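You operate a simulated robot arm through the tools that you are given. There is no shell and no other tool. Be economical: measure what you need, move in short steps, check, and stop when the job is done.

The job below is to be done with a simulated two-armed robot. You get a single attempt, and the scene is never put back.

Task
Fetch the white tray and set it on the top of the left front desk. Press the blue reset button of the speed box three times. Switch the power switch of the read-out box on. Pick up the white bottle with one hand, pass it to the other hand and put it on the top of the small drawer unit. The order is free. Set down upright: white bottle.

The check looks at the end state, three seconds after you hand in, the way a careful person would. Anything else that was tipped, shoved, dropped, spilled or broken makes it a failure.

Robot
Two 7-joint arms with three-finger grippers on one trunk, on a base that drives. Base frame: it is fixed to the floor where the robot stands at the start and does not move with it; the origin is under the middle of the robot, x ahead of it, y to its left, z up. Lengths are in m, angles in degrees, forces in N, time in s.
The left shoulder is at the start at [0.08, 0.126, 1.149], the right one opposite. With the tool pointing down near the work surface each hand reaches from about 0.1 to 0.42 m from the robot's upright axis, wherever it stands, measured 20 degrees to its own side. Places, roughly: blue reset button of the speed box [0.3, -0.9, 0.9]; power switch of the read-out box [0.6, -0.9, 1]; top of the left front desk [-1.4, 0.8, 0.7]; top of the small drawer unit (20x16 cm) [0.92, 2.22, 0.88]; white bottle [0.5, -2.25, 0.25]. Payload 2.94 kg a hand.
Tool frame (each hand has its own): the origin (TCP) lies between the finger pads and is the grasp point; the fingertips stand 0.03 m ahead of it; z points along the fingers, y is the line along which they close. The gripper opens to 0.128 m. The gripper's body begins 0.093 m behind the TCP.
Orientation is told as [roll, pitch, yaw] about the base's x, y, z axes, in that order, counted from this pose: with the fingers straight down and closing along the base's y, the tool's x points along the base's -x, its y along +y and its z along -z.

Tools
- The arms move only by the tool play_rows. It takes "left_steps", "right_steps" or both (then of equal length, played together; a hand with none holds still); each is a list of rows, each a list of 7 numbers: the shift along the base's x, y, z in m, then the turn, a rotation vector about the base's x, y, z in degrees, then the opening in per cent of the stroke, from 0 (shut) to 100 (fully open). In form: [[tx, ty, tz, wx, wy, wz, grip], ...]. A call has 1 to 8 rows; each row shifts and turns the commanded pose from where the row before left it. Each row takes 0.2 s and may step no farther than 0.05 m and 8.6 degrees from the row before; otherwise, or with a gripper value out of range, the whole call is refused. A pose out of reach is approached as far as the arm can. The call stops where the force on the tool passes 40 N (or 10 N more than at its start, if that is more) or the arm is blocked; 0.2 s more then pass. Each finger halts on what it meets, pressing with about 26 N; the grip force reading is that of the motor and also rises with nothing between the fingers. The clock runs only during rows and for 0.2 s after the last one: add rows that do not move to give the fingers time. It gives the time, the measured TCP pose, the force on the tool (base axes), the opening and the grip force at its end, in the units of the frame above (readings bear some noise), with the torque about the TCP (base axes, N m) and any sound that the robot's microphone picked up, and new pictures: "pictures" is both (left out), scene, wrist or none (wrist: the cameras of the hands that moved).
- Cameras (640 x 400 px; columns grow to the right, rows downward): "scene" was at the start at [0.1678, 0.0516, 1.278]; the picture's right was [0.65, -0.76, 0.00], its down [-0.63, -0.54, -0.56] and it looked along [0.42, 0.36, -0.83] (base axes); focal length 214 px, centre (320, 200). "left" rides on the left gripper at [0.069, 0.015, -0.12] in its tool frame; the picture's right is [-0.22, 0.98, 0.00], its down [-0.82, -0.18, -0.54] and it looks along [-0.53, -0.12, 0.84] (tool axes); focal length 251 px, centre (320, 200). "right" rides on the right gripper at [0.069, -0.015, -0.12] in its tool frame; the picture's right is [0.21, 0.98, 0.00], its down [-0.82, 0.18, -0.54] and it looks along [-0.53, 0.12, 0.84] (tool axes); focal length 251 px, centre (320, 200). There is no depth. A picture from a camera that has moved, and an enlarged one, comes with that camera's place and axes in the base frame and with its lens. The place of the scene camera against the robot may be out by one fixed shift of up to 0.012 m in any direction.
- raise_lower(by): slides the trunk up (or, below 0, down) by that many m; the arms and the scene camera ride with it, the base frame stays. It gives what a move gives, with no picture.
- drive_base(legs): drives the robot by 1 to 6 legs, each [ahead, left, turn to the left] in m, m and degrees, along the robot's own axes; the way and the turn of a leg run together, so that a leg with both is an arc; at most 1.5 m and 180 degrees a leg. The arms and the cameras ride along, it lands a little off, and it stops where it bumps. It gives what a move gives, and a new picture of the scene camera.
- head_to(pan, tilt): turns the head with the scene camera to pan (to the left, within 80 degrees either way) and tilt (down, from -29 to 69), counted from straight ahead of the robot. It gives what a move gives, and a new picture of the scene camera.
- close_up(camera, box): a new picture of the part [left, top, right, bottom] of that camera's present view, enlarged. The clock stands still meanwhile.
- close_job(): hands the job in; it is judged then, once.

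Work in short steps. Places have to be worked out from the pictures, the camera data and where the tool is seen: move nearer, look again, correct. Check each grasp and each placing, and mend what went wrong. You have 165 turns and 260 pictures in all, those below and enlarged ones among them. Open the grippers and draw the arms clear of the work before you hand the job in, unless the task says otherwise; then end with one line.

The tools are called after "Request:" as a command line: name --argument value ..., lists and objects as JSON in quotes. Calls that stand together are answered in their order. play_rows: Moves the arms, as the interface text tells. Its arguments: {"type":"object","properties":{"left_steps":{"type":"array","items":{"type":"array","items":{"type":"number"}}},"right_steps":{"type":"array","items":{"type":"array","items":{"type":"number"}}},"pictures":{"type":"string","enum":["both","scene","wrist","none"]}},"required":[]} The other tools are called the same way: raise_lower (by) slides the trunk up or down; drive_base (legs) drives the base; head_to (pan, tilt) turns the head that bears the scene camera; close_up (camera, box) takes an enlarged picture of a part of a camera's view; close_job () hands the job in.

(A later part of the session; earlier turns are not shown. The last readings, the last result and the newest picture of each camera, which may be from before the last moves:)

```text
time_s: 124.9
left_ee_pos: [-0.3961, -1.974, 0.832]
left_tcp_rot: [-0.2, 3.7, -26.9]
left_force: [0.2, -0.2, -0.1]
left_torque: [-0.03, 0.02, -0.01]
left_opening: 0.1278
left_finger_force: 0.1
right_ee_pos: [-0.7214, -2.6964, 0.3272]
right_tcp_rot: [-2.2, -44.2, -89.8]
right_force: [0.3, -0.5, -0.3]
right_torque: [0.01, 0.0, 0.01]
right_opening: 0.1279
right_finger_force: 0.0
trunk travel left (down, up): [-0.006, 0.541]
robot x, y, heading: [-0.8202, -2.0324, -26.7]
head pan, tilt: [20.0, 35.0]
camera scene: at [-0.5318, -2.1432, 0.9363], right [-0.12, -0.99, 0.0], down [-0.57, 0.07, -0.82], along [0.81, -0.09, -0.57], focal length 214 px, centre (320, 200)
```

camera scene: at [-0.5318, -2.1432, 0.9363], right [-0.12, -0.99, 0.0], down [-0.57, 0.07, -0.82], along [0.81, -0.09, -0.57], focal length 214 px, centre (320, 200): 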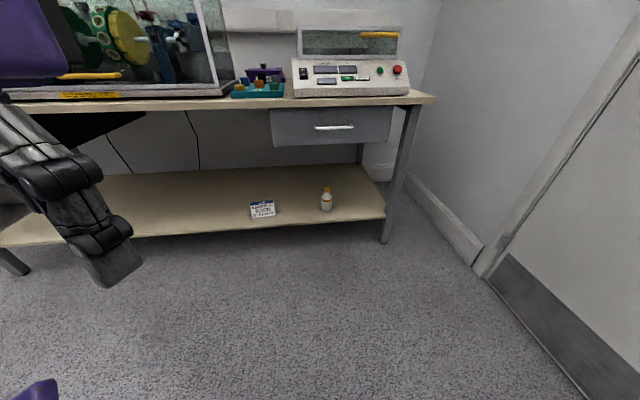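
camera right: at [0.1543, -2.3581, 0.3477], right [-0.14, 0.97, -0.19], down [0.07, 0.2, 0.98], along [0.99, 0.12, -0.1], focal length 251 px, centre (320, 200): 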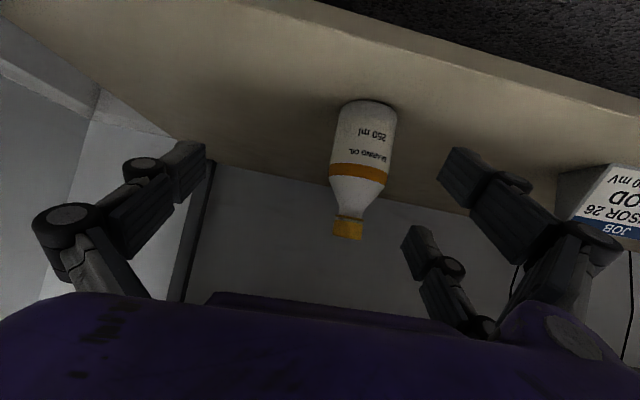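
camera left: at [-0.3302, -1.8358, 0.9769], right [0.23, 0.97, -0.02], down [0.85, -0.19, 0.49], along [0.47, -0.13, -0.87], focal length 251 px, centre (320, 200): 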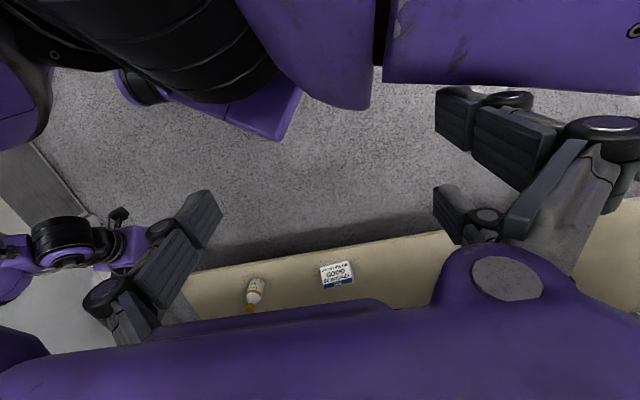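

Space is clear. I swing the left hand forward with a -35° pitch in the robot's direction (heading -26.7°).

Request:
play_rows --left_steps '[[0.0357, -0.018, -0.02, -3.4, -6.8, 0, 100], [0.0357, -0.018, -0.02, -3.4, -6.8, 0, 100], [0.0357, -0.018, -0.02, -3.4, -6.8, 0, 100], [0.0357, -0.018, -0.02, -3.4, -6.8, 0, 100], [0.0357, -0.018, -0.02, -3.4, -6.8, 0, 100]]' --pictures "none"

Request:
play_rows --left_steps '[[0, 0, -0.045, -0.7, -1.4, 0, 100], [0, 0, -0.045, -0.7, -1.4, 0, 100], [0, 0, -0.045, -0.7, -1.4, 0, 100], [0, 0, -0.045, -0.7, -1.4, 0, 100], [0, 0, -0.045, -0.7, -1.4, 0, 100], [0, 0, -0.045, -0.7, -1.4, 0, 100], [0, 0, -0.045, -0.7, -1.4, 0, 100], [0, 0, -0.045, -0.7, -1.4, 0, 100]]' --pictures "scene"

```text
time_s: 126.1
left_ee_pos: [-0.2119, -2.0649, 0.7361]
left_tcp_rot: [0.1, -34.2, -27.2]
left_force: [1.5, -0.2, -3.3]
left_torque: [-0.06, -0.01, -0.03]
left_opening: 0.1274
left_finger_force: 0.1
right_ee_pos: [-0.7211, -2.6964, 0.3264]
right_tcp_rot: [-2.3, -44.1, -89.8]
right_force: [0.0, 0.3, 0.3]
right_torque: [0.02, 0.0, 0.0]
right_opening: 0.1276
right_finger_force: 0.1
trunk travel left (down, up): [-0.006, 0.541]
robot x, y, heading: [-0.8208, -2.0364, -26.4]
head pan, tilt: [20.0, 35.0]
```

```text
time_s: 128.1
left_ee_pos: [-0.1042, -2.161, 0.6017]
left_tcp_rot: [0.6, -59.0, -30.4]
left_force: [0.3, 0.1, -0.2]
left_torque: [-0.03, -0.01, 0.01]
left_opening: 0.1279
left_finger_force: 0.0
left hand out of reach, approached as far as the arm can: row 1, 2, 4, 5, 7, 8
right_ee_pos: [-0.7213, -2.6965, 0.3272]
right_tcp_rot: [-2.0, -44.2, -90.0]
right_force: [0.8, 0.1, 0.9]
right_torque: [-0.02, 0.02, 0.0]
right_opening: 0.1278
right_finger_force: 0.1
trunk travel left (down, up): [-0.006, 0.541]
robot x, y, heading: [-0.8144, -2.0342, -26.4]
head pan, tilt: [20.0, 35.0]
stopped in row 8 (left hand): the arm was blocked; the commanded pose is now the measured one
camera scene: at [-0.5319, -2.1432, 0.9364], right [-0.11, -0.99, 0.0], down [-0.57, 0.07, -0.82], along [0.81, -0.09, -0.57], focal length 214 px, centre (320, 200)
```

scene: 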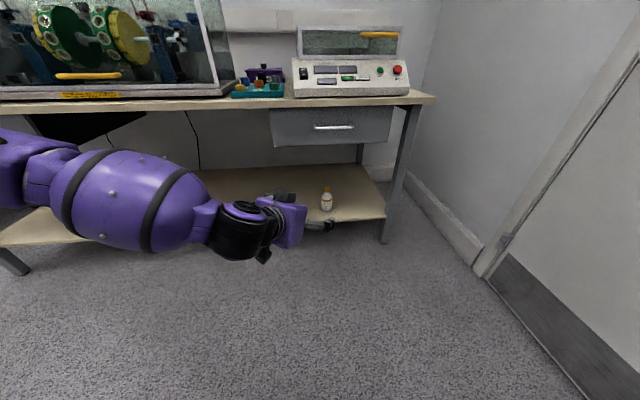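

The left arm sits in a poor branch. I bring the hand back and outward while lowering, less pitched, as worked for the right arm.

Request:
play_rows --left_steps '[[-0.03, 0.03, -0.02, 2, 4, 0, 100], [-0.03, 0.03, -0.02, 2, 4, 0, 100], [-0.02, 0.03, -0.03, 1.5, 3, 0, 100], [-0.02, 0.02, -0.04, 0, 0, 0, 100], [0, 0.02, -0.04, 0, 0, 0, 100], [0, 0, -0.04, 0, 0, 0, 100], [0, 0, -0.04, 0, 0, 0, 100]]' --pictures "scene"

```text
time_s: 129.7
left_ee_pos: [-0.179, -2.0299, 0.3993]
left_tcp_rot: [-0.6, -46.8, -29.7]
left_force: [1.2, 0.1, -0.6]
left_torque: [0.0, 0.04, -0.04]
left_opening: 0.128
left_finger_force: 0.0
left hand out of reach, approached as far as the arm can: row 4
right_ee_pos: [-0.7214, -2.6953, 0.3279]
right_tcp_rot: [-2.2, -44.2, -90.0]
right_force: [-0.6, 0.3, -0.1]
right_torque: [0.02, -0.02, 0.01]
right_opening: 0.1277
right_finger_force: 0.1
trunk travel left (down, up): [-0.006, 0.541]
robot x, y, heading: [-0.8186, -2.0377, -26.6]
head pan, tilt: [20.0, 35.0]
camera scene: at [-0.5319, -2.1436, 0.9363], right [-0.12, -0.99, 0.0], down [-0.57, 0.07, -0.82], along [0.81, -0.09, -0.57], focal length 214 px, centre (320, 200)
```

scene: 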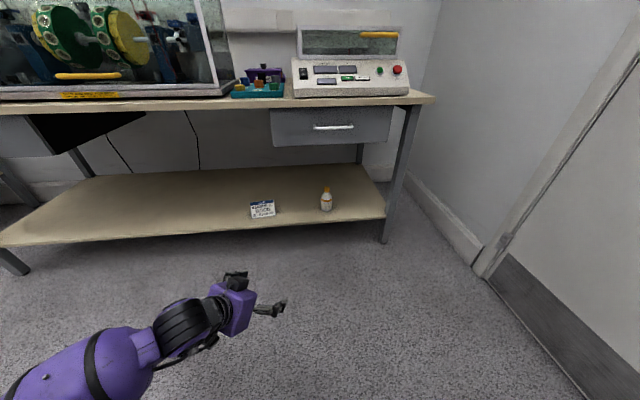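

The arm flipped to a good branch: forearm comes from behind-left. I lower it further to check it reaches cap height.

Request:
play_rows --left_steps '[[0, 0, -0.025, 0, 0, 0, 100], [0, 0, -0.025, 0, 0, 0, 100], [0, 0, -0.02, 0, 0, 0, 100]]' --pictures "both"

```text
time_s: 130.5
left_ee_pos: [-0.178, -2.0273, 0.3279]
left_tcp_rot: [-0.7, -46.8, -29.5]
left_force: [1.2, 0.3, 0.1]
left_torque: [0.03, 0.0, -0.02]
left_opening: 0.128
left_finger_force: 0.1
right_ee_pos: [-0.7216, -2.6962, 0.3273]
right_tcp_rot: [-2.2, -44.2, -89.9]
right_force: [-0.1, -0.1, 0.2]
right_torque: [-0.02, 0.05, -0.02]
right_opening: 0.128
right_finger_force: 0.1
trunk travel left (down, up): [-0.006, 0.541]
robot x, y, heading: [-0.8175, -2.0335, -26.6]
head pan, tilt: [20.0, 35.0]
camera scene: at [-0.5318, -2.1434, 0.9363], right [-0.11, -0.99, 0.0], down [-0.57, 0.07, -0.82], along [0.81, -0.09, -0.57], focal length 214 px, centre (320, 200)
camera left: at [-0.2877, -1.9468, 0.3606], right [0.62, 0.77, 0.15], down [0.06, -0.23, 0.97], along [0.79, -0.59, -0.19], focal length 251 px, centre (320, 200)
```

scene: 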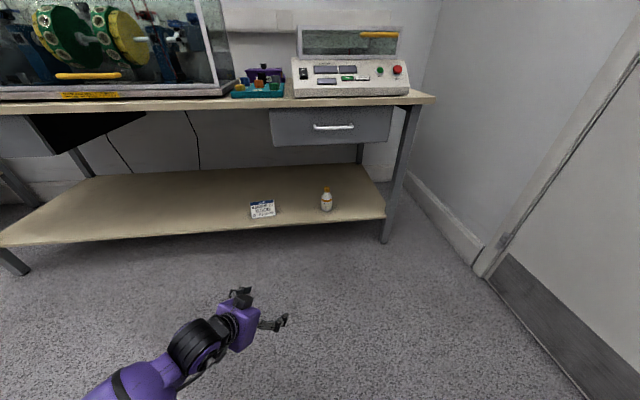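
left: 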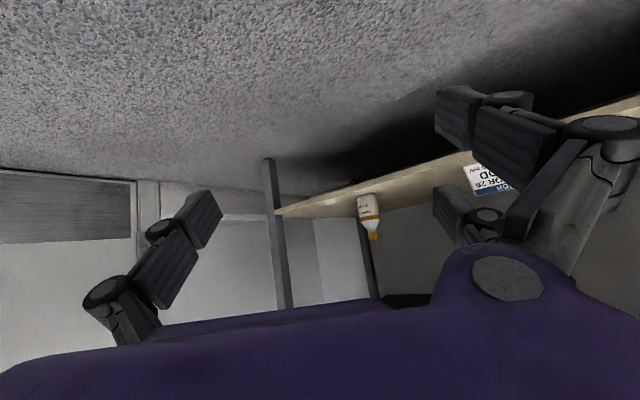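

Reaches easily. I check z=0.285 (body grip) and then drive toward the bottle.

Request:
play_rows --left_steps '[[0, 0, -0.02, 0, 0, 0, 100], [0, 0, -0.02, 0, 0, 0, 100]]' --pictures "none"

Request:
drive_base --legs '[[0.3, -0.02, 0]]'

Request:
close_up --camera "left" --box '[0, 0, 640, 400]'

```text
time_s: 131.1
left_ee_pos: [-0.1782, -2.0278, 0.2873]
left_tcp_rot: [-0.6, -46.6, -29.6]
left_force: [0.1, -0.4, -0.1]
left_torque: [0.03, -0.01, 0.0]
left_opening: 0.1282
left_finger_force: 0.0
right_ee_pos: [-0.7205, -2.6963, 0.3268]
right_tcp_rot: [-2.1, -44.3, -89.9]
right_force: [-0.1, 1.5, 0.2]
right_torque: [0.0, 0.0, 0.01]
right_opening: 0.1279
right_finger_force: 0.2
trunk travel left (down, up): [-0.006, 0.541]
robot x, y, heading: [-0.8206, -2.0353, -26.2]
head pan, tilt: [20.0, 35.0]
```

```text
time_s: 133.2
left_ee_pos: [0.0794, -2.177, 0.2876]
left_tcp_rot: [-0.7, -46.8, -29.3]
left_force: [0.4, 0.0, -0.3]
left_torque: [0.02, -0.01, -0.05]
left_opening: 0.128
left_finger_force: 0.1
right_ee_pos: [-0.4596, -2.8473, 0.3267]
right_tcp_rot: [-2.1, -44.2, -89.8]
right_force: [-0.9, 0.3, 1.1]
right_torque: [0.04, 0.05, -0.03]
right_opening: 0.1282
right_finger_force: 0.0
trunk travel left (down, up): [-0.006, 0.541]
robot x, y, heading: [-0.5608, -2.1896, -26.2]
head pan, tilt: [20.0, 35.0]
camera scene: at [-0.2722, -2.2932, 0.9363], right [-0.11, -0.99, 0.0], down [-0.57, 0.06, -0.82], along [0.81, -0.09, -0.57], focal length 214 px, centre (320, 200)
```

scene: 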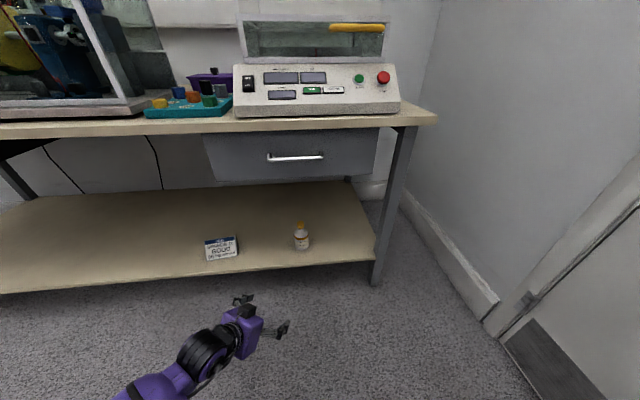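

```text
1.00 times, centred on (320, 200) of left (not enlarged: the box is as wide or as high as the picture)
camera zoom: at [-0.0296, -2.097, 0.3204], right [0.61, 0.78, 0.15], down [0.06, -0.23, 0.97], along [0.79, -0.59, -0.19], focal length 251 px, centre (320, 200)
```

zoom: 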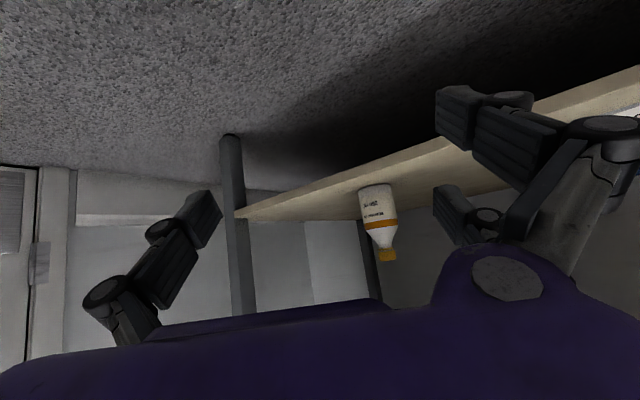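

Left wrist puts the bottle at (0.407, -2.289). I raise 1.5 cm to clear the shelf edge and drive so ~10 cm of approach remains.

Request:
play_rows --left_steps '[[0, 0, 0.015, 0, 0, 0, 100]]' --pictures "none"

Request:
drive_base --legs '[[0.12, 0.05, 0], [0.115, 0, 0]]'

Request:
close_up --camera "left" --box '[0, 0, 640, 400]'

```text
time_s: 133.6
left_ee_pos: [0.0796, -2.1764, 0.3025]
left_tcp_rot: [-0.8, -46.7, -29.3]
left_force: [0.7, -0.6, -0.7]
left_torque: [0.0, -0.01, 0.01]
left_opening: 0.128
left_finger_force: 0.0
right_ee_pos: [-0.4614, -2.8466, 0.3271]
right_tcp_rot: [-2.2, -44.3, -89.7]
right_force: [0.6, 0.5, 0.1]
right_torque: [0.03, 0.01, -0.03]
right_opening: 0.1282
right_finger_force: 0.1
trunk travel left (down, up): [-0.006, 0.541]
robot x, y, heading: [-0.558, -2.184, -26.3]
head pan, tilt: [20.0, 35.0]
```

```text
time_s: 135.7
left_ee_pos: [0.3102, -2.234, 0.3023]
left_tcp_rot: [-0.6, -46.8, -29.3]
left_force: [0.0, -0.1, 0.0]
left_torque: [-0.03, 0.0, 0.0]
left_opening: 0.1281
left_finger_force: 0.2
right_ee_pos: [-0.2286, -2.9048, 0.3266]
right_tcp_rot: [-2.0, -44.3, -89.6]
right_force: [-0.1, -0.3, -0.2]
right_torque: [0.02, 0.02, -0.01]
right_opening: 0.128
right_finger_force: 0.1
trunk travel left (down, up): [-0.006, 0.541]
robot x, y, heading: [-0.3307, -2.2487, -26.2]
head pan, tilt: [20.0, 35.0]
camera scene: at [-0.0415, -2.3519, 0.9363], right [-0.11, -0.99, 0.0], down [-0.57, 0.06, -0.82], along [0.81, -0.09, -0.57], focal length 214 px, centre (320, 200)
```

scene: 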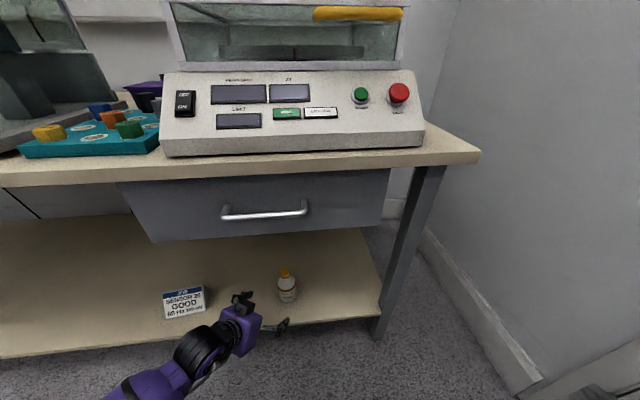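

```text
1.00 times, centred on (320, 200) of left (not enlarged: the box is as wide or as high as the picture)
camera zoom: at [0.2011, -2.155, 0.3349], right [0.61, 0.78, 0.15], down [0.06, -0.23, 0.97], along [0.79, -0.59, -0.19], focal length 251 px, centre (320, 200)
```

zoom: 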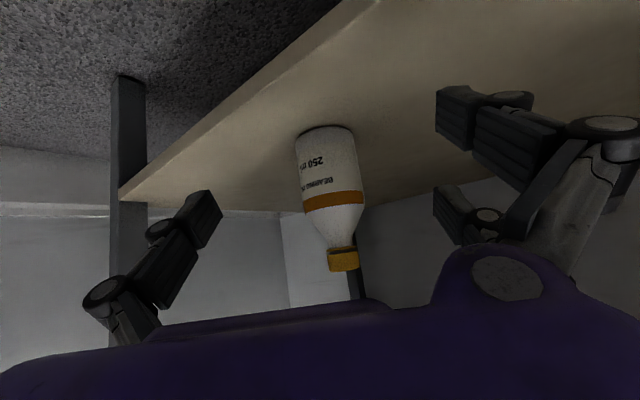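

Bottle is centred between the fingers, 11.5 cm ahead. I advance straight along the tool's heading.

Request:
play_rows --left_steps '[[0.025, -0.0145, 0, 0, 0, 0, 100], [0.025, -0.0145, -0.002, 0, 0, 0, 100], [0.025, -0.0145, -0.004, 0, 0, 0, 100], [0.022, -0.013, -0.004, 0, 0, 0, 100]]' --pictures "both"

```text
time_s: 136.7
left_ee_pos: [0.4069, -2.2927, 0.293]
left_tcp_rot: [-0.7, -46.7, -29.3]
left_force: [-0.1, 0.0, -0.2]
left_torque: [0.01, 0.01, 0.02]
left_opening: 0.1277
left_finger_force: 0.1
right_ee_pos: [-0.2284, -2.905, 0.3269]
right_tcp_rot: [-2.1, -44.2, -89.6]
right_force: [-0.2, 0.0, 0.2]
right_torque: [-0.02, 0.01, 0.02]
right_opening: 0.128
right_finger_force: 0.1
trunk travel left (down, up): [-0.006, 0.541]
robot x, y, heading: [-0.3332, -2.2405, -26.7]
head pan, tilt: [20.0, 35.0]
camera scene: at [-0.0416, -2.3518, 0.9363], right [-0.11, -0.99, 0.0], down [-0.57, 0.06, -0.82], along [0.81, -0.09, -0.57], focal length 214 px, centre (320, 200)
camera left: at [0.2988, -2.2126, 0.325], right [0.61, 0.78, 0.15], down [0.06, -0.23, 0.97], along [0.79, -0.59, -0.19], focal length 251 px, centre (320, 200)
```

scene: 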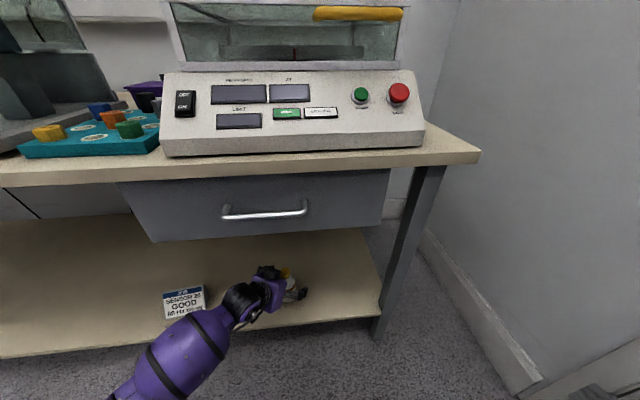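
left: 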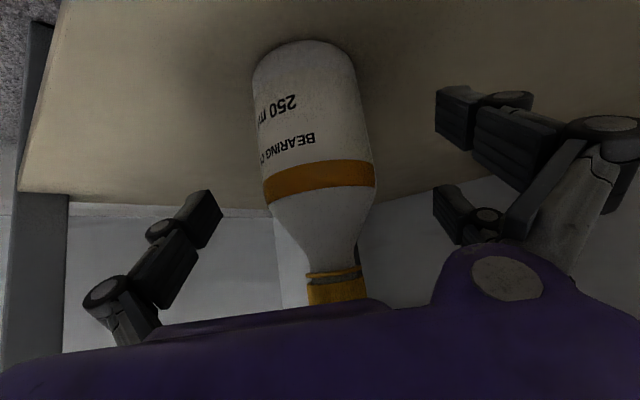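

The bottle sits centred between the pads at label/band height. I close the gripper.

Request:
play_rows --left_steps '[[0, 0, 0, 0, 0, 0, 60], [0, 0, 0, 0, 0, 0, 45], [0, 0, 0, 0, 0, 0, 30], [0, 0, 0, 0, 0, 0, 20], [0, 0, 0, 0, 0, 0, 20]]' --pictures "wrist"

```text
time_s: 137.9
left_ee_pos: [0.4078, -2.2929, 0.2918]
left_tcp_rot: [-0.6, -46.8, -29.4]
left_force: [1.8, 1.6, 0.9]
left_torque: [0.12, -0.13, -0.01]
left_opening: 0.0608
left_finger_force: 25.9
right_ee_pos: [-0.2287, -2.9057, 0.3273]
right_tcp_rot: [-2.1, -44.1, -89.7]
right_force: [-0.2, 0.4, -0.7]
right_torque: [0.0, 0.0, -0.02]
right_opening: 0.128
right_finger_force: 0.1
trunk travel left (down, up): [-0.006, 0.541]
robot x, y, heading: [-0.3311, -2.2457, -26.3]
head pan, tilt: [20.0, 35.0]
camera left: at [0.2985, -2.2124, 0.3251], right [0.61, 0.78, 0.15], down [0.06, -0.23, 0.97], along [0.79, -0.59, -0.19], focal length 251 px, centre (320, 200)
```

left: 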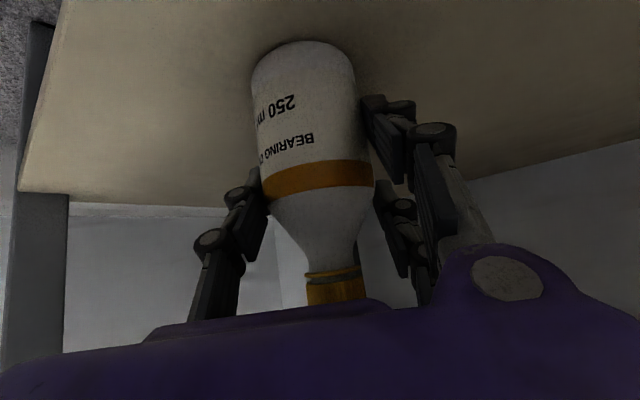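

Gripped at 61 mm with 26 N. I lift 3 cm, then back out with the base along its heading.

Request:
play_rows --left_steps '[[0, 0, 0.01, 0, 0, 0, 20], [0, 0, 0.01, 0, 0, 0, 20], [0, 0, 0.01, 0, 0, 0, 20], [0, 0, 0.01, 0, 0, 0, 20]]' --pictures "none"

Request:
drive_base --legs '[[-0.5, 0, 0]]'

Request:
close_up --camera "left" --box '[0, 0, 640, 400]'

```text
time_s: 138.9
left_ee_pos: [0.407, -2.29, 0.3316]
left_tcp_rot: [-0.7, -46.6, -29.3]
left_force: [0.5, 0.3, -3.0]
left_torque: [0.03, -0.02, 0.01]
left_opening: 0.0609
left_finger_force: 26.4
right_ee_pos: [-0.2281, -2.9058, 0.327]
right_tcp_rot: [-2.2, -44.2, -89.6]
right_force: [-0.7, 0.0, 0.0]
right_torque: [0.0, 0.02, 0.03]
right_opening: 0.128
right_finger_force: 0.0
trunk travel left (down, up): [-0.006, 0.541]
robot x, y, heading: [-0.3267, -2.2415, -26.2]
head pan, tilt: [20.0, 35.0]
```

```text
time_s: 141.8
left_ee_pos: [-0.0407, -2.069, 0.3313]
left_tcp_rot: [-0.7, -46.8, -29.4]
left_force: [0.7, 0.9, -2.6]
left_torque: [0.01, 0.01, -0.03]
left_opening: 0.0604
left_finger_force: 25.9
right_ee_pos: [-0.6773, -2.6827, 0.3268]
right_tcp_rot: [-2.1, -44.1, -89.7]
right_force: [-0.8, 0.2, 0.0]
right_torque: [-0.04, -0.03, -0.02]
right_opening: 0.1277
right_finger_force: 0.2
trunk travel left (down, up): [-0.006, 0.541]
robot x, y, heading: [-0.7777, -2.0197, -26.6]
head pan, tilt: [20.0, 35.0]
camera scene: at [-0.4896, -2.13, 0.9363], right [-0.11, -0.99, 0.0], down [-0.57, 0.06, -0.82], along [0.81, -0.09, -0.57], focal length 214 px, centre (320, 200)
```

scene: 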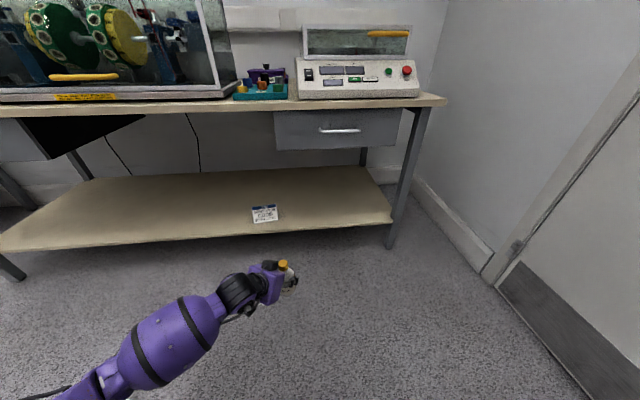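

```text
1.00 times, centred on (320, 200) of left (not enlarged: the box is as wide or as high as the picture)
camera zoom: at [-0.1495, -1.9893, 0.3647], right [0.61, 0.77, 0.15], down [0.06, -0.23, 0.97], along [0.79, -0.59, -0.19], focal length 251 px, centre (320, 200)
```

zoom: 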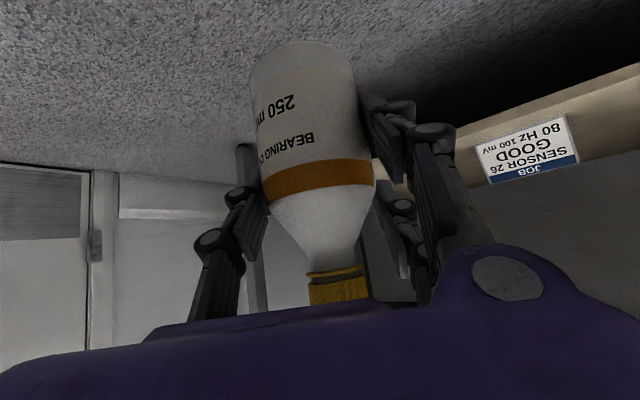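

Bottle held upright and clear. I raise the trunk to full working height for the handover and look.

Request:
raise_lower --by 0.36

Request:
head_to --pan 0 --tilt 50

```text
time_s: 145.3
left_ee_pos: [-0.0395, -2.0695, 0.6916]
left_tcp_rot: [-0.7, -46.8, -29.2]
left_force: [-0.1, 0.3, -3.4]
left_torque: [-0.01, -0.03, 0.02]
left_opening: 0.0604
left_finger_force: 25.5
right_ee_pos: [-0.6746, -2.6841, 0.6896]
right_tcp_rot: [-1.8, -44.2, -90.0]
right_force: [-0.5, 0.0, 0.2]
right_torque: [0.02, -0.01, -0.03]
right_opening: 0.1282
right_finger_force: 0.0
trunk travel left (down, up): [-0.366, 0.181]
robot x, y, heading: [-0.7754, -2.0197, -26.5]
head pan, tilt: [20.0, 35.0]
```

```text
time_s: 146.1
left_ee_pos: [-0.0397, -2.0689, 0.6925]
left_tcp_rot: [-0.7, -46.8, -29.3]
left_force: [-0.6, 0.7, -2.9]
left_torque: [0.03, 0.0, 0.02]
left_opening: 0.0603
left_finger_force: 25.8
right_ee_pos: [-0.6755, -2.6849, 0.6904]
right_tcp_rot: [-1.7, -44.2, -90.0]
right_force: [0.4, 0.6, 0.3]
right_torque: [0.0, 0.0, 0.01]
right_opening: 0.1281
right_finger_force: 0.0
trunk travel left (down, up): [-0.366, 0.181]
robot x, y, heading: [-0.7756, -2.0235, -26.7]
head pan, tilt: [0.0, 50.0]
camera scene: at [-0.6074, -2.1049, 1.2859], right [-0.44, -0.9, 0.0], down [-0.69, 0.34, -0.64], along [0.58, -0.29, -0.77], focal length 214 px, centre (320, 200)
```

scene: 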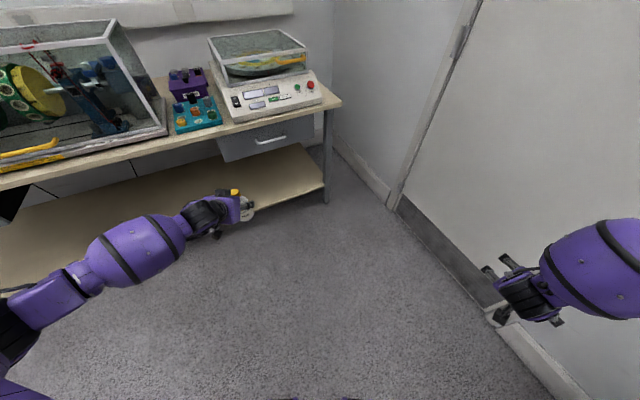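

I square the robot to heading 0 with a bit more room for the handover.

Request:
drive_base --legs '[[-0.2, 0, 0], [0, 0, 26.7]]'

```text
time_s: 149.1
left_ee_pos: [-0.2746, -1.6438, 0.693]
left_tcp_rot: [-0.7, -46.8, -2.5]
left_force: [0.5, -0.5, -1.6]
left_torque: [0.0, 0.01, 0.01]
left_opening: 0.0602
left_finger_force: 25.7
right_ee_pos: [-0.5628, -2.4785, 0.6903]
right_tcp_rot: [-1.8, -44.2, -63.2]
right_force: [0.4, -0.1, 0.3]
right_torque: [-0.02, -0.01, 0.0]
right_opening: 0.1281
right_finger_force: 0.0
trunk travel left (down, up): [-0.366, 0.181]
robot x, y, heading: [-0.9508, -1.9342, 0.6]
head pan, tilt: [0.0, 50.0]
camera scene: at [-0.7633, -1.9278, 1.2859], right [0.01, -1.0, 0.0], down [-0.77, -0.01, -0.64], along [0.64, 0.0, -0.77], focal length 214 px, centre (320, 200)
```

scene: 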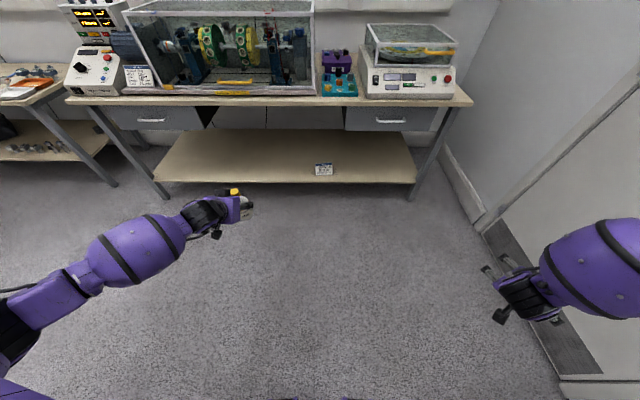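

Now I bring the bottle in front: left hand to about rel (0.52, 0.15), yawing -64° so it holds from the left, slightly higher.

Request:
play_rows --left_steps '[[-0.0195, -0.0175, 0.009, 0, 0, -8, 20], [-0.0195, -0.0175, 0.009, 0, 0, -8, 20], [-0.0195, -0.0175, 0.009, 0, 0, -8, 20], [-0.0195, -0.0175, 0.009, 0, 0, -8, 20], [-0.0195, -0.0175, 0.009, 0, 0, -8, 20], [-0.0195, -0.0175, 0.009, 0, 0, -8, 20], [-0.0195, -0.0175, 0.009, 0, 0, -8, 20], [-0.0195, -0.0175, 0.009, 0, 0, -8, 20]]' --right_steps '[[0, 0.0, 0.015, 0, 0, 8, 100], [0, 0.0, 0.015, 0, 0, 8, 100], [0, 0, 0.015, 0, 0, 8, 100], [0, 0, 0.015, 0, 0, 8, 100], [0, 0, 0.015, 0, 0, 8, 100], [0, 0, 0.015, 0, 0, 8, 100], [0, 0, 0.015, 0, 0, 8, 100], [0, 0, 0.015, 0, 0, 8, 100]]' --pictures "scene"

```text
time_s: 150.9
left_ee_pos: [-0.4321, -1.7834, 0.7647]
left_tcp_rot: [-0.7, -46.7, -66.5]
left_force: [-1.1, 1.0, -3.1]
left_torque: [-0.07, -0.07, 0.04]
left_opening: 0.0601
left_finger_force: 26.1
right_ee_pos: [-0.5638, -2.4801, 0.8094]
right_tcp_rot: [-1.7, -44.3, 0.9]
right_force: [0.8, -0.9, -0.1]
right_torque: [-0.01, 0.03, 0.04]
right_opening: 0.1279
right_finger_force: 0.0
trunk travel left (down, up): [-0.366, 0.181]
robot x, y, heading: [-0.9554, -1.9367, 0.7]
head pan, tilt: [0.0, 50.0]
camera scene: at [-0.7635, -1.9288, 1.286], right [0.01, -1.0, 0.0], down [-0.77, -0.01, -0.64], along [0.64, 0.01, -0.77], focal length 214 px, centre (320, 200)
```

scene: 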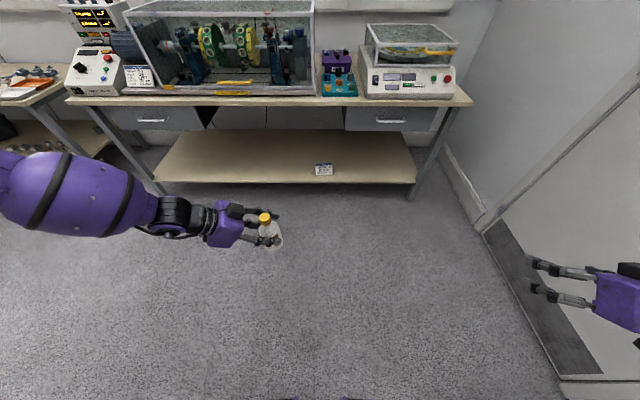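

Left pose is excellent: the bottle is held upright from the left. Now I swing the right hand toward pointing left (+y).

Request:
play_rows --right_steps '[[0.012, 0.03, 0, 0, 0, 8.4, 100], [0.012, 0.03, 0, 0, 0, 8.4, 100], [0.012, 0.03, 0, 0, 0, 8.4, 80], [0.012, 0.03, 0.003, 0, 0, 8.4, 60], [0.012, 0.03, 0.003, 0, 0, 8.4, 50], [0.012, 0.03, 0.003, 0, 0, 8.4, 50], [0.012, 0.03, 0.003, 0, 0, 8.4, 50], [0.012, 0.03, 0.003, 0, 0, 8.4, 50]]' --pictures "scene"

```text
time_s: 152.7
left_ee_pos: [-0.4293, -1.7833, 0.7632]
left_tcp_rot: [-0.7, -46.6, -66.3]
left_force: [-0.3, 0.2, -3.1]
left_torque: [0.01, 0.03, -0.01]
left_opening: 0.0602
left_finger_force: 25.7
right_ee_pos: [-0.4649, -2.2386, 0.8226]
right_tcp_rot: [-1.6, -44.1, 68.1]
right_force: [0.0, -0.4, -0.2]
right_torque: [-0.02, 0.02, 0.0]
right_opening: 0.0638
right_finger_force: 0.1
trunk travel left (down, up): [-0.366, 0.181]
robot x, y, heading: [-0.9548, -1.9365, 0.6]
head pan, tilt: [0.0, 50.0]
camera scene: at [-0.7621, -1.927, 1.2857], right [0.01, -1.0, 0.0], down [-0.77, -0.01, -0.64], along [0.64, 0.0, -0.77], focal length 214 px, centre (320, 200)
```

scene: 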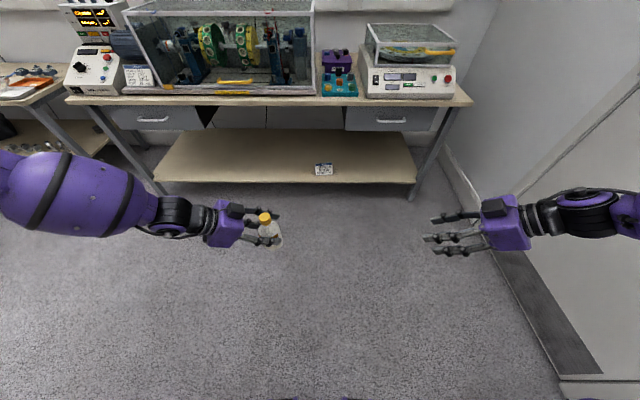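

Both hands are facing each other. I flatten the right tool to about -68° and approach to ~0.18 m.

Request:
play_rows --right_steps '[[0, 0.045, 0, 7.4, -3, 0, 50], [0, 0.045, 0, 7.4, -3, 0, 50], [0, 0.045, 0, 7.4, -3, 0, 45], [0, 0.045, 0, 0, 0, 0, 45], [0, 0.045, 0, 0, 0, 0, 45], [0, 0.04, 0, 0, 0, 0, 45]]' --pictures "both"

```text
time_s: 154.1
left_ee_pos: [-0.4308, -1.7823, 0.7638]
left_tcp_rot: [-0.7, -46.9, -66.4]
left_force: [0.3, 0.0, -2.3]
left_torque: [-0.03, 0.03, -0.03]
left_opening: 0.0601
left_finger_force: 25.8
right_ee_pos: [-0.468, -1.9731, 0.8254]
right_tcp_rot: [-1.9, -68.1, 68.3]
right_force: [-0.3, 0.6, -0.3]
right_torque: [0.02, -0.04, 0.0]
right_opening: 0.0575
right_finger_force: 0.1
trunk travel left (down, up): [-0.366, 0.181]
robot x, y, heading: [-0.9512, -1.9338, 0.4]
head pan, tilt: [0.0, 50.0]
camera scene: at [-0.7629, -1.9269, 1.2858], right [0.01, -1.0, 0.0], down [-0.77, -0.01, -0.64], along [0.64, 0.0, -0.77], focal length 214 px, centre (320, 200)
camera right: at [-0.508, -2.1053, 0.8048], right [-0.92, 0.32, -0.21], down [-0.26, -0.1, 0.96], along [0.28, 0.94, 0.18], focal length 251 px, centre (320, 200)
```

scene: 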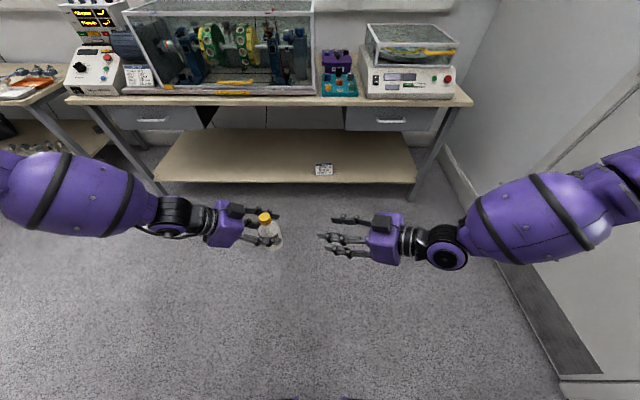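
right: 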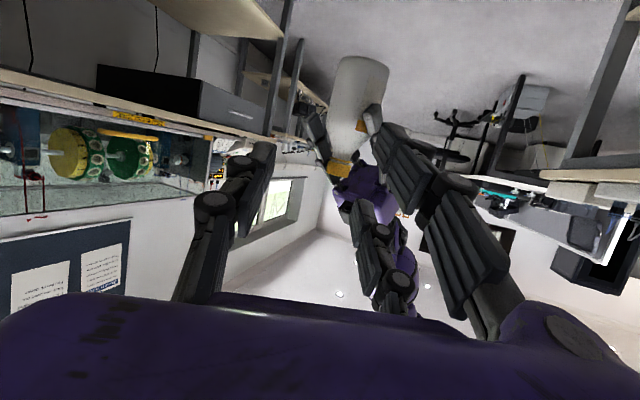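

The cap is about 0.19 m ahead and 3.5 cm to the tool's left. I shift laterally and approach to ~5 cm short.

Request:
play_rows --right_steps '[[-0.032, 0.013, 0, 0, 0, 0, 45], [0.0112, 0.0278, 0, 0, 0, 0, 45], [0.0112, 0.0278, 0, 0, 0, 0, 45], [0.0112, 0.0278, 0, 0, 0, 0, 45], [0.0112, 0.0278, -0.004, 0, 0, 0, 45]]' --pictures "both"

Request:
close_up --camera "scene" --box '[190, 170, 390, 300]'

```text
time_s: 155.3
left_ee_pos: [-0.4302, -1.7822, 0.7643]
left_tcp_rot: [-0.7, -46.7, -66.4]
left_force: [0.0, -0.1, -2.8]
left_torque: [0.05, 0.01, 0.01]
left_opening: 0.0603
left_finger_force: 26.0
right_ee_pos: [-0.4633, -1.9028, 0.8724]
right_tcp_rot: [-1.7, -68.1, 68.1]
right_force: [0.0, 0.1, 0.0]
right_torque: [0.01, -0.03, 0.01]
right_opening: 0.0576
right_finger_force: 0.0
right hand out of reach, approached as far as the arm can: row 2, 3, 4, 5
trunk travel left (down, up): [-0.366, 0.181]
robot x, y, heading: [-0.9524, -1.9371, 0.4]
head pan, tilt: [0.0, 50.0]
camera scene: at [-0.7633, -1.9279, 1.2859], right [0.01, -1.0, 0.0], down [-0.77, -0.01, -0.64], along [0.64, 0.0, -0.77], focal length 214 px, centre (320, 200)
camera right: at [-0.5026, -2.0342, 0.8515], right [-0.93, 0.32, -0.21], down [-0.25, -0.1, 0.96], along [0.28, 0.94, 0.18], focal length 251 px, centre (320, 200)
```

scene: 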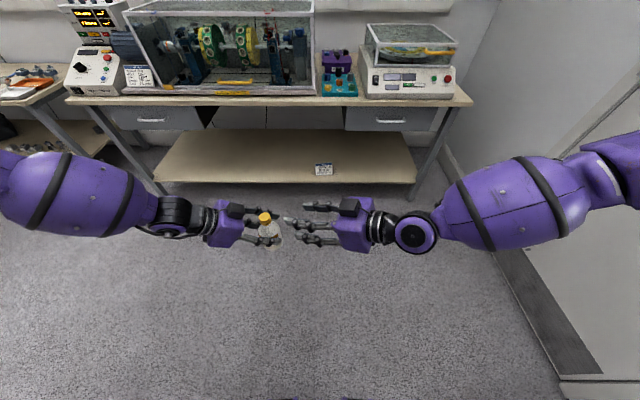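
right: 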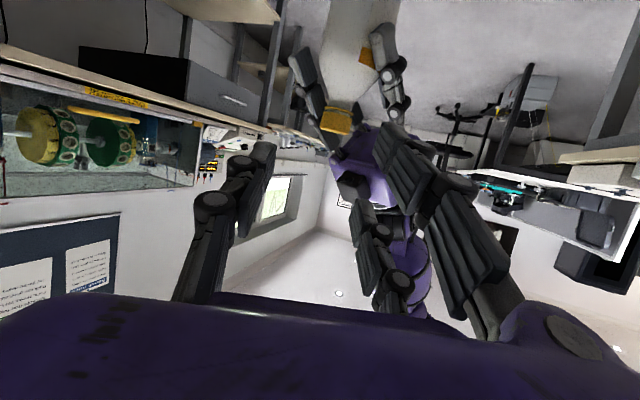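

```text
3.08 times, centred on (290, 235) of scene
camera zoom: at [-0.7633, -1.9279, 1.2859], right [0.01, -1.0, 0.0], down [-0.77, -0.01, -0.64], along [0.64, 0.0, -0.77], focal length 660 px, centre (412, 92)
```

zoom: 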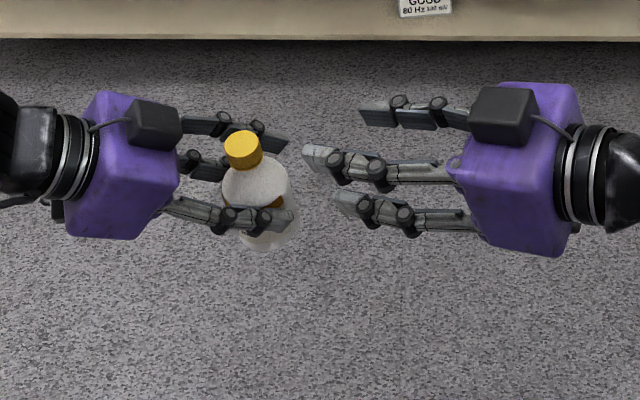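

The right hand is at its inner limit but well posed, so I bring the bottle to it: lift the left 4.3 cm, align, and move toward the right hand.

Request:
play_rows --left_steps '[[0.0067, -0.0027, 0.0215, 0, 0, 0, 20], [0.0067, -0.0027, 0.0215, 0, 0, 0, 20], [-0.009, -0.0225, 0, 0, 0, 0, 20], [-0.009, -0.0225, 0, 0, 0, 0, 20]]' --pictures "both"

Request:
close_up --camera "right" --box '[160, 0, 480, 240]'

Request:
close_up --camera "scene" --box '[190, 150, 390, 280]'

```text
time_s: 156.3
left_ee_pos: [-0.4355, -1.8313, 0.8069]
left_tcp_rot: [-0.6, -46.7, -66.5]
left_force: [0.1, 0.9, -2.1]
left_torque: [0.07, 0.0, -0.03]
left_opening: 0.0601
left_finger_force: 26.0
right_ee_pos: [-0.4639, -1.9028, 0.8708]
right_tcp_rot: [-1.8, -68.3, 68.1]
right_force: [0.6, 0.5, -0.5]
right_torque: [0.0, -0.01, -0.02]
right_opening: 0.0574
right_finger_force: 0.1
trunk travel left (down, up): [-0.366, 0.181]
robot x, y, heading: [-0.9533, -1.9327, 0.3]
head pan, tilt: [0.0, 50.0]
camera scene: at [-0.7634, -1.9282, 1.2859], right [0.01, -1.0, 0.0], down [-0.77, -0.01, -0.64], along [0.64, 0.01, -0.77], focal length 214 px, centre (320, 200)
camera left: at [-0.4743, -1.7029, 0.8401], right [0.96, 0.25, 0.15], down [-0.09, -0.22, 0.97], along [0.27, -0.94, -0.19], focal length 251 px, centre (320, 200)
```

scene: 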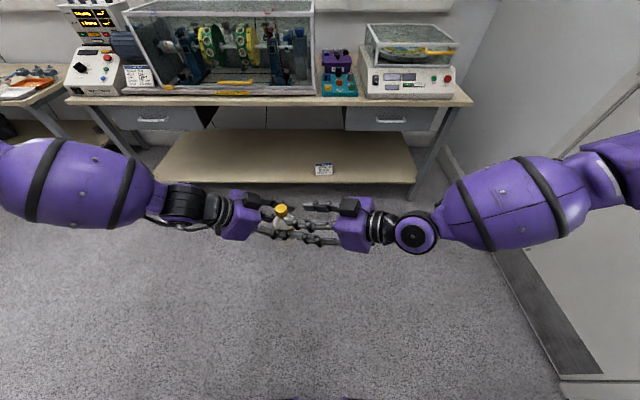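
left: 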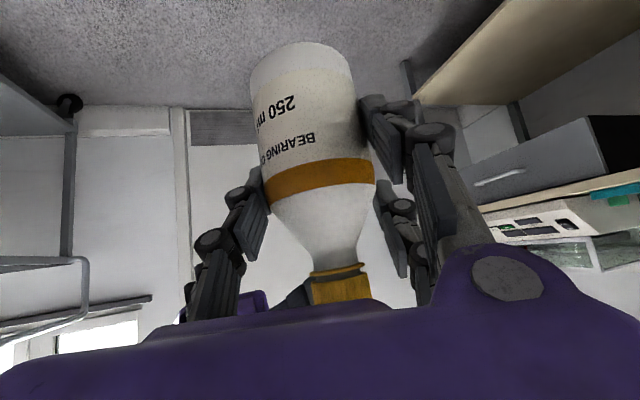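

```text
1.67 times, centred on (320, 120) of right
camera zoom: at [-0.5027, -2.0344, 0.8514], right [-0.92, 0.32, -0.21], down [-0.25, -0.1, 0.96], along [0.28, 0.94, 0.18], focal length 419 px, centre (320, 333)
```

zoom: 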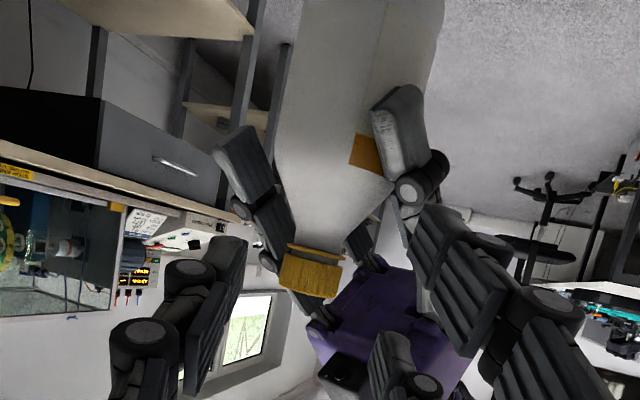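

```text
3.08 times, centred on (290, 215) of scene
camera zoom: at [-0.7634, -1.9282, 1.2859], right [0.01, -1.0, 0.0], down [-0.77, -0.01, -0.64], along [0.64, 0.01, -0.77], focal length 660 px, centre (412, 154)
```

zoom: 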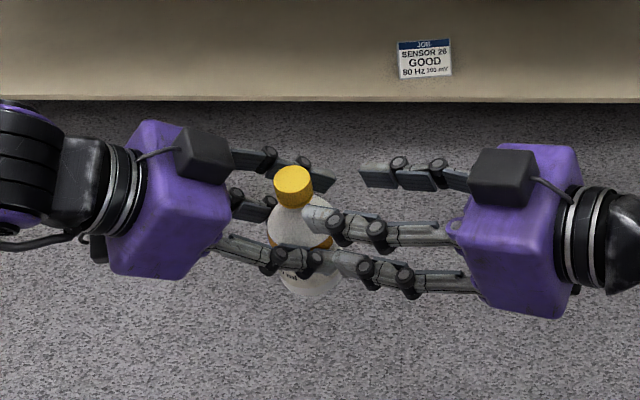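

Cap is aligned with the right gripper's axis, 7.7 cm ahead. I narrow the right opening to ~42 mm and advance the bottle 3 cm more.

Request:
play_rows --left_steps '[[0, 0, 0, 0, 0, 0, 20], [-0.0056, -0.0139, 0, 0, 0, 0, 20], [-0.0056, -0.0139, 0, 0, 0, 0, 20]]' --right_steps '[[0, 0, 0, 0, 0, 0, 33], [0, 0, 0, 0, 0, 0, 33], [0, 0, 0, 0, 0, 0, 33]]' --pictures "none"

Request:
close_up --camera "right" --box '[200, 60, 440, 220]'

Request:
close_up --camera "scene" --box '[220, 170, 360, 270]'

```text
time_s: 157.1
left_ee_pos: [-0.4476, -1.8603, 0.8064]
left_tcp_rot: [-0.7, -46.7, -66.5]
left_force: [0.9, 0.0, -2.4]
left_torque: [0.02, 0.01, 0.01]
left_opening: 0.0604
left_finger_force: 26.0
right_ee_pos: [-0.462, -1.9036, 0.8727]
right_tcp_rot: [-1.8, -68.3, 68.1]
right_force: [-1.2, -0.3, 0.0]
right_torque: [0.0, 0.04, 0.01]
right_opening: 0.0421
right_finger_force: 0.1
trunk travel left (down, up): [-0.366, 0.181]
robot x, y, heading: [-0.9489, -1.9322, 0.5]
head pan, tilt: [0.0, 50.0]
```

```text
2.50 times, centred on (320, 140) of right
camera zoom: at [-0.5026, -2.0343, 0.8514], right [-0.92, 0.32, -0.21], down [-0.25, -0.1, 0.96], along [0.28, 0.94, 0.18], focal length 629 px, centre (320, 350)
```

zoom: 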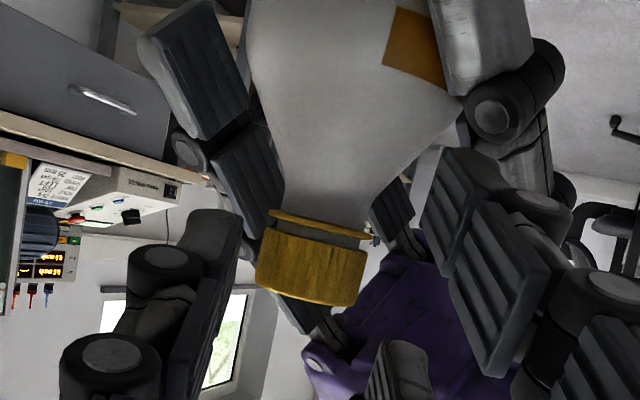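

```text
4.00 times, centred on (290, 220) of scene
camera zoom: at [-0.7634, -1.9281, 1.2859], right [0.01, -1.0, 0.0], down [-0.77, -0.01, -0.64], along [0.64, 0.0, -0.77], focal length 858 px, centre (440, 120)
```

zoom: 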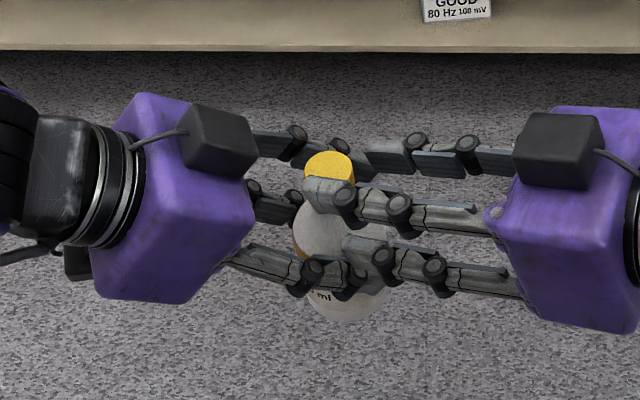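

No contact so far. I advance the last 2.5 cm.

Request:
play_rows --left_steps '[[-0.0046, -0.0116, 0, 0, 0, 0, 20], [-0.0046, -0.0116, 0, 0, 0, 0, 20]]' --pictures "none"

Request:
close_up --camera "right" --box '[200, 60, 440, 220]'

Request:
close_up --camera "scene" --box '[220, 170, 360, 270]'

```text
time_s: 157.7
left_ee_pos: [-0.4573, -1.8847, 0.8068]
left_tcp_rot: [-0.6, -46.8, -66.5]
left_force: [-1.6, -0.1, -4.6]
left_torque: [-0.03, -0.02, -0.04]
left_opening: 0.0602
left_finger_force: 25.7
right_ee_pos: [-0.463, -1.9032, 0.8713]
right_tcp_rot: [-1.8, -68.2, 68.2]
right_force: [2.1, -1.1, 1.8]
right_torque: [0.03, -0.06, 0.0]
right_opening: 0.0417
right_finger_force: 0.1
trunk travel left (down, up): [-0.366, 0.181]
robot x, y, heading: [-0.9575, -1.9314, 0.6]
head pan, tilt: [0.0, 50.0]
```

```text
2.50 times, centred on (320, 140) of right
camera zoom: at [-0.5023, -2.0344, 0.8516], right [-0.92, 0.32, -0.21], down [-0.26, -0.1, 0.96], along [0.28, 0.94, 0.18], focal length 629 px, centre (320, 350)
```

zoom: 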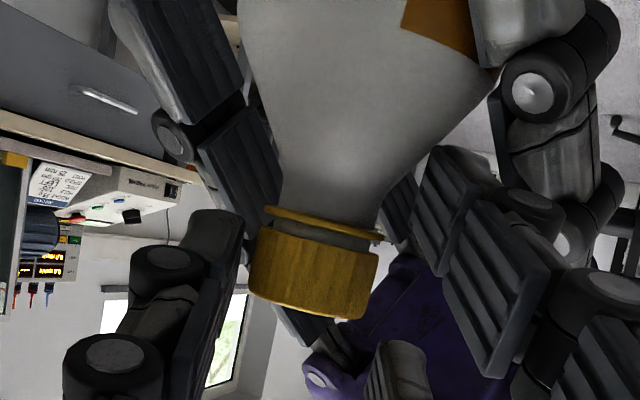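

```text
4.00 times, centred on (290, 220) of scene
camera zoom: at [-0.7633, -1.9282, 1.2859], right [0.01, -1.0, 0.0], down [-0.77, -0.01, -0.64], along [0.64, 0.01, -0.77], focal length 858 px, centre (440, 120)
```

zoom: 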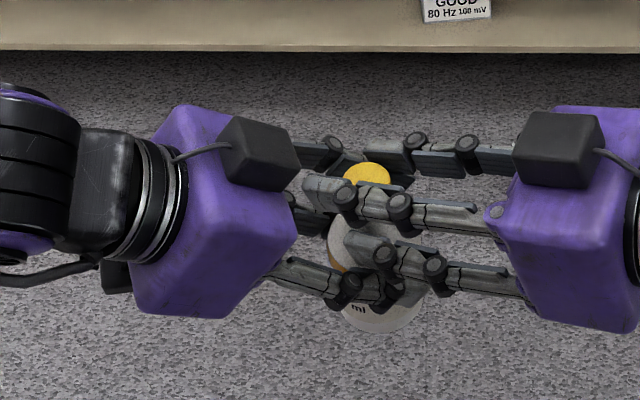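

The cap is between the right fingers. I close the right gripper on it.

Request:
play_rows --right_steps '[[0, 0, 0, 0, 0, 0, 20], [0, 0, 0, 0, 0, 0, 10], [0, 0, 0, 0, 0, 0, 5], [0, 0, 0, 0, 0, 0, 5]]' --pictures "none"

Request:
close_up --camera "right" --box '[200, 60, 440, 220]'

Request:
close_up --camera "scene" --box '[220, 170, 360, 270]'

```text
time_s: 158.7
left_ee_pos: [-0.4559, -1.8844, 0.806]
left_tcp_rot: [-0.7, -46.7, -66.4]
left_force: [0.9, -3.5, -5.8]
left_torque: [-0.16, -0.74, 0.15]
left_opening: 0.0601
left_finger_force: 25.9
right_ee_pos: [-0.463, -1.9036, 0.8726]
right_tcp_rot: [-1.7, -68.1, 68.0]
right_force: [-1.6, 3.6, 2.8]
right_torque: [0.46, 0.81, -0.12]
right_opening: 0.0338
right_finger_force: 20.7
trunk travel left (down, up): [-0.366, 0.181]
robot x, y, heading: [-0.9543, -1.9361, 0.3]
head pan, tilt: [0.0, 50.0]
```

```text
2.50 times, centred on (320, 140) of right
camera zoom: at [-0.5028, -2.034, 0.8516], right [-0.93, 0.32, -0.21], down [-0.25, -0.1, 0.96], along [0.28, 0.94, 0.18], focal length 629 px, centre (320, 350)
```

zoom: 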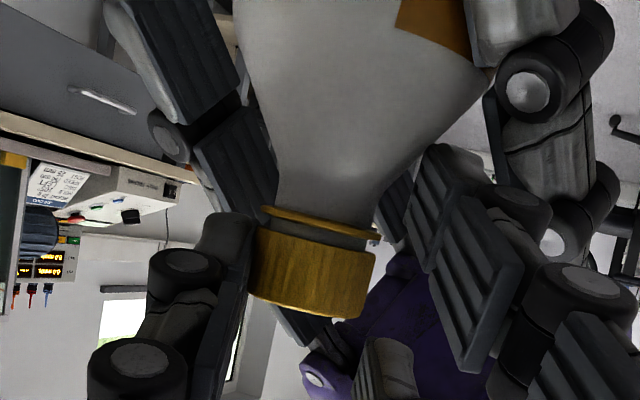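

```text
4.00 times, centred on (290, 220) of scene
camera zoom: at [-0.7633, -1.928, 1.2859], right [0.01, -1.0, 0.0], down [-0.77, -0.01, -0.64], along [0.64, 0.0, -0.77], focal length 858 px, centre (440, 120)
```

zoom: 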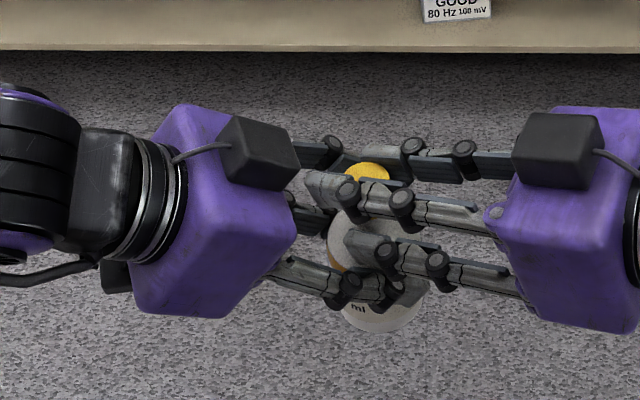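

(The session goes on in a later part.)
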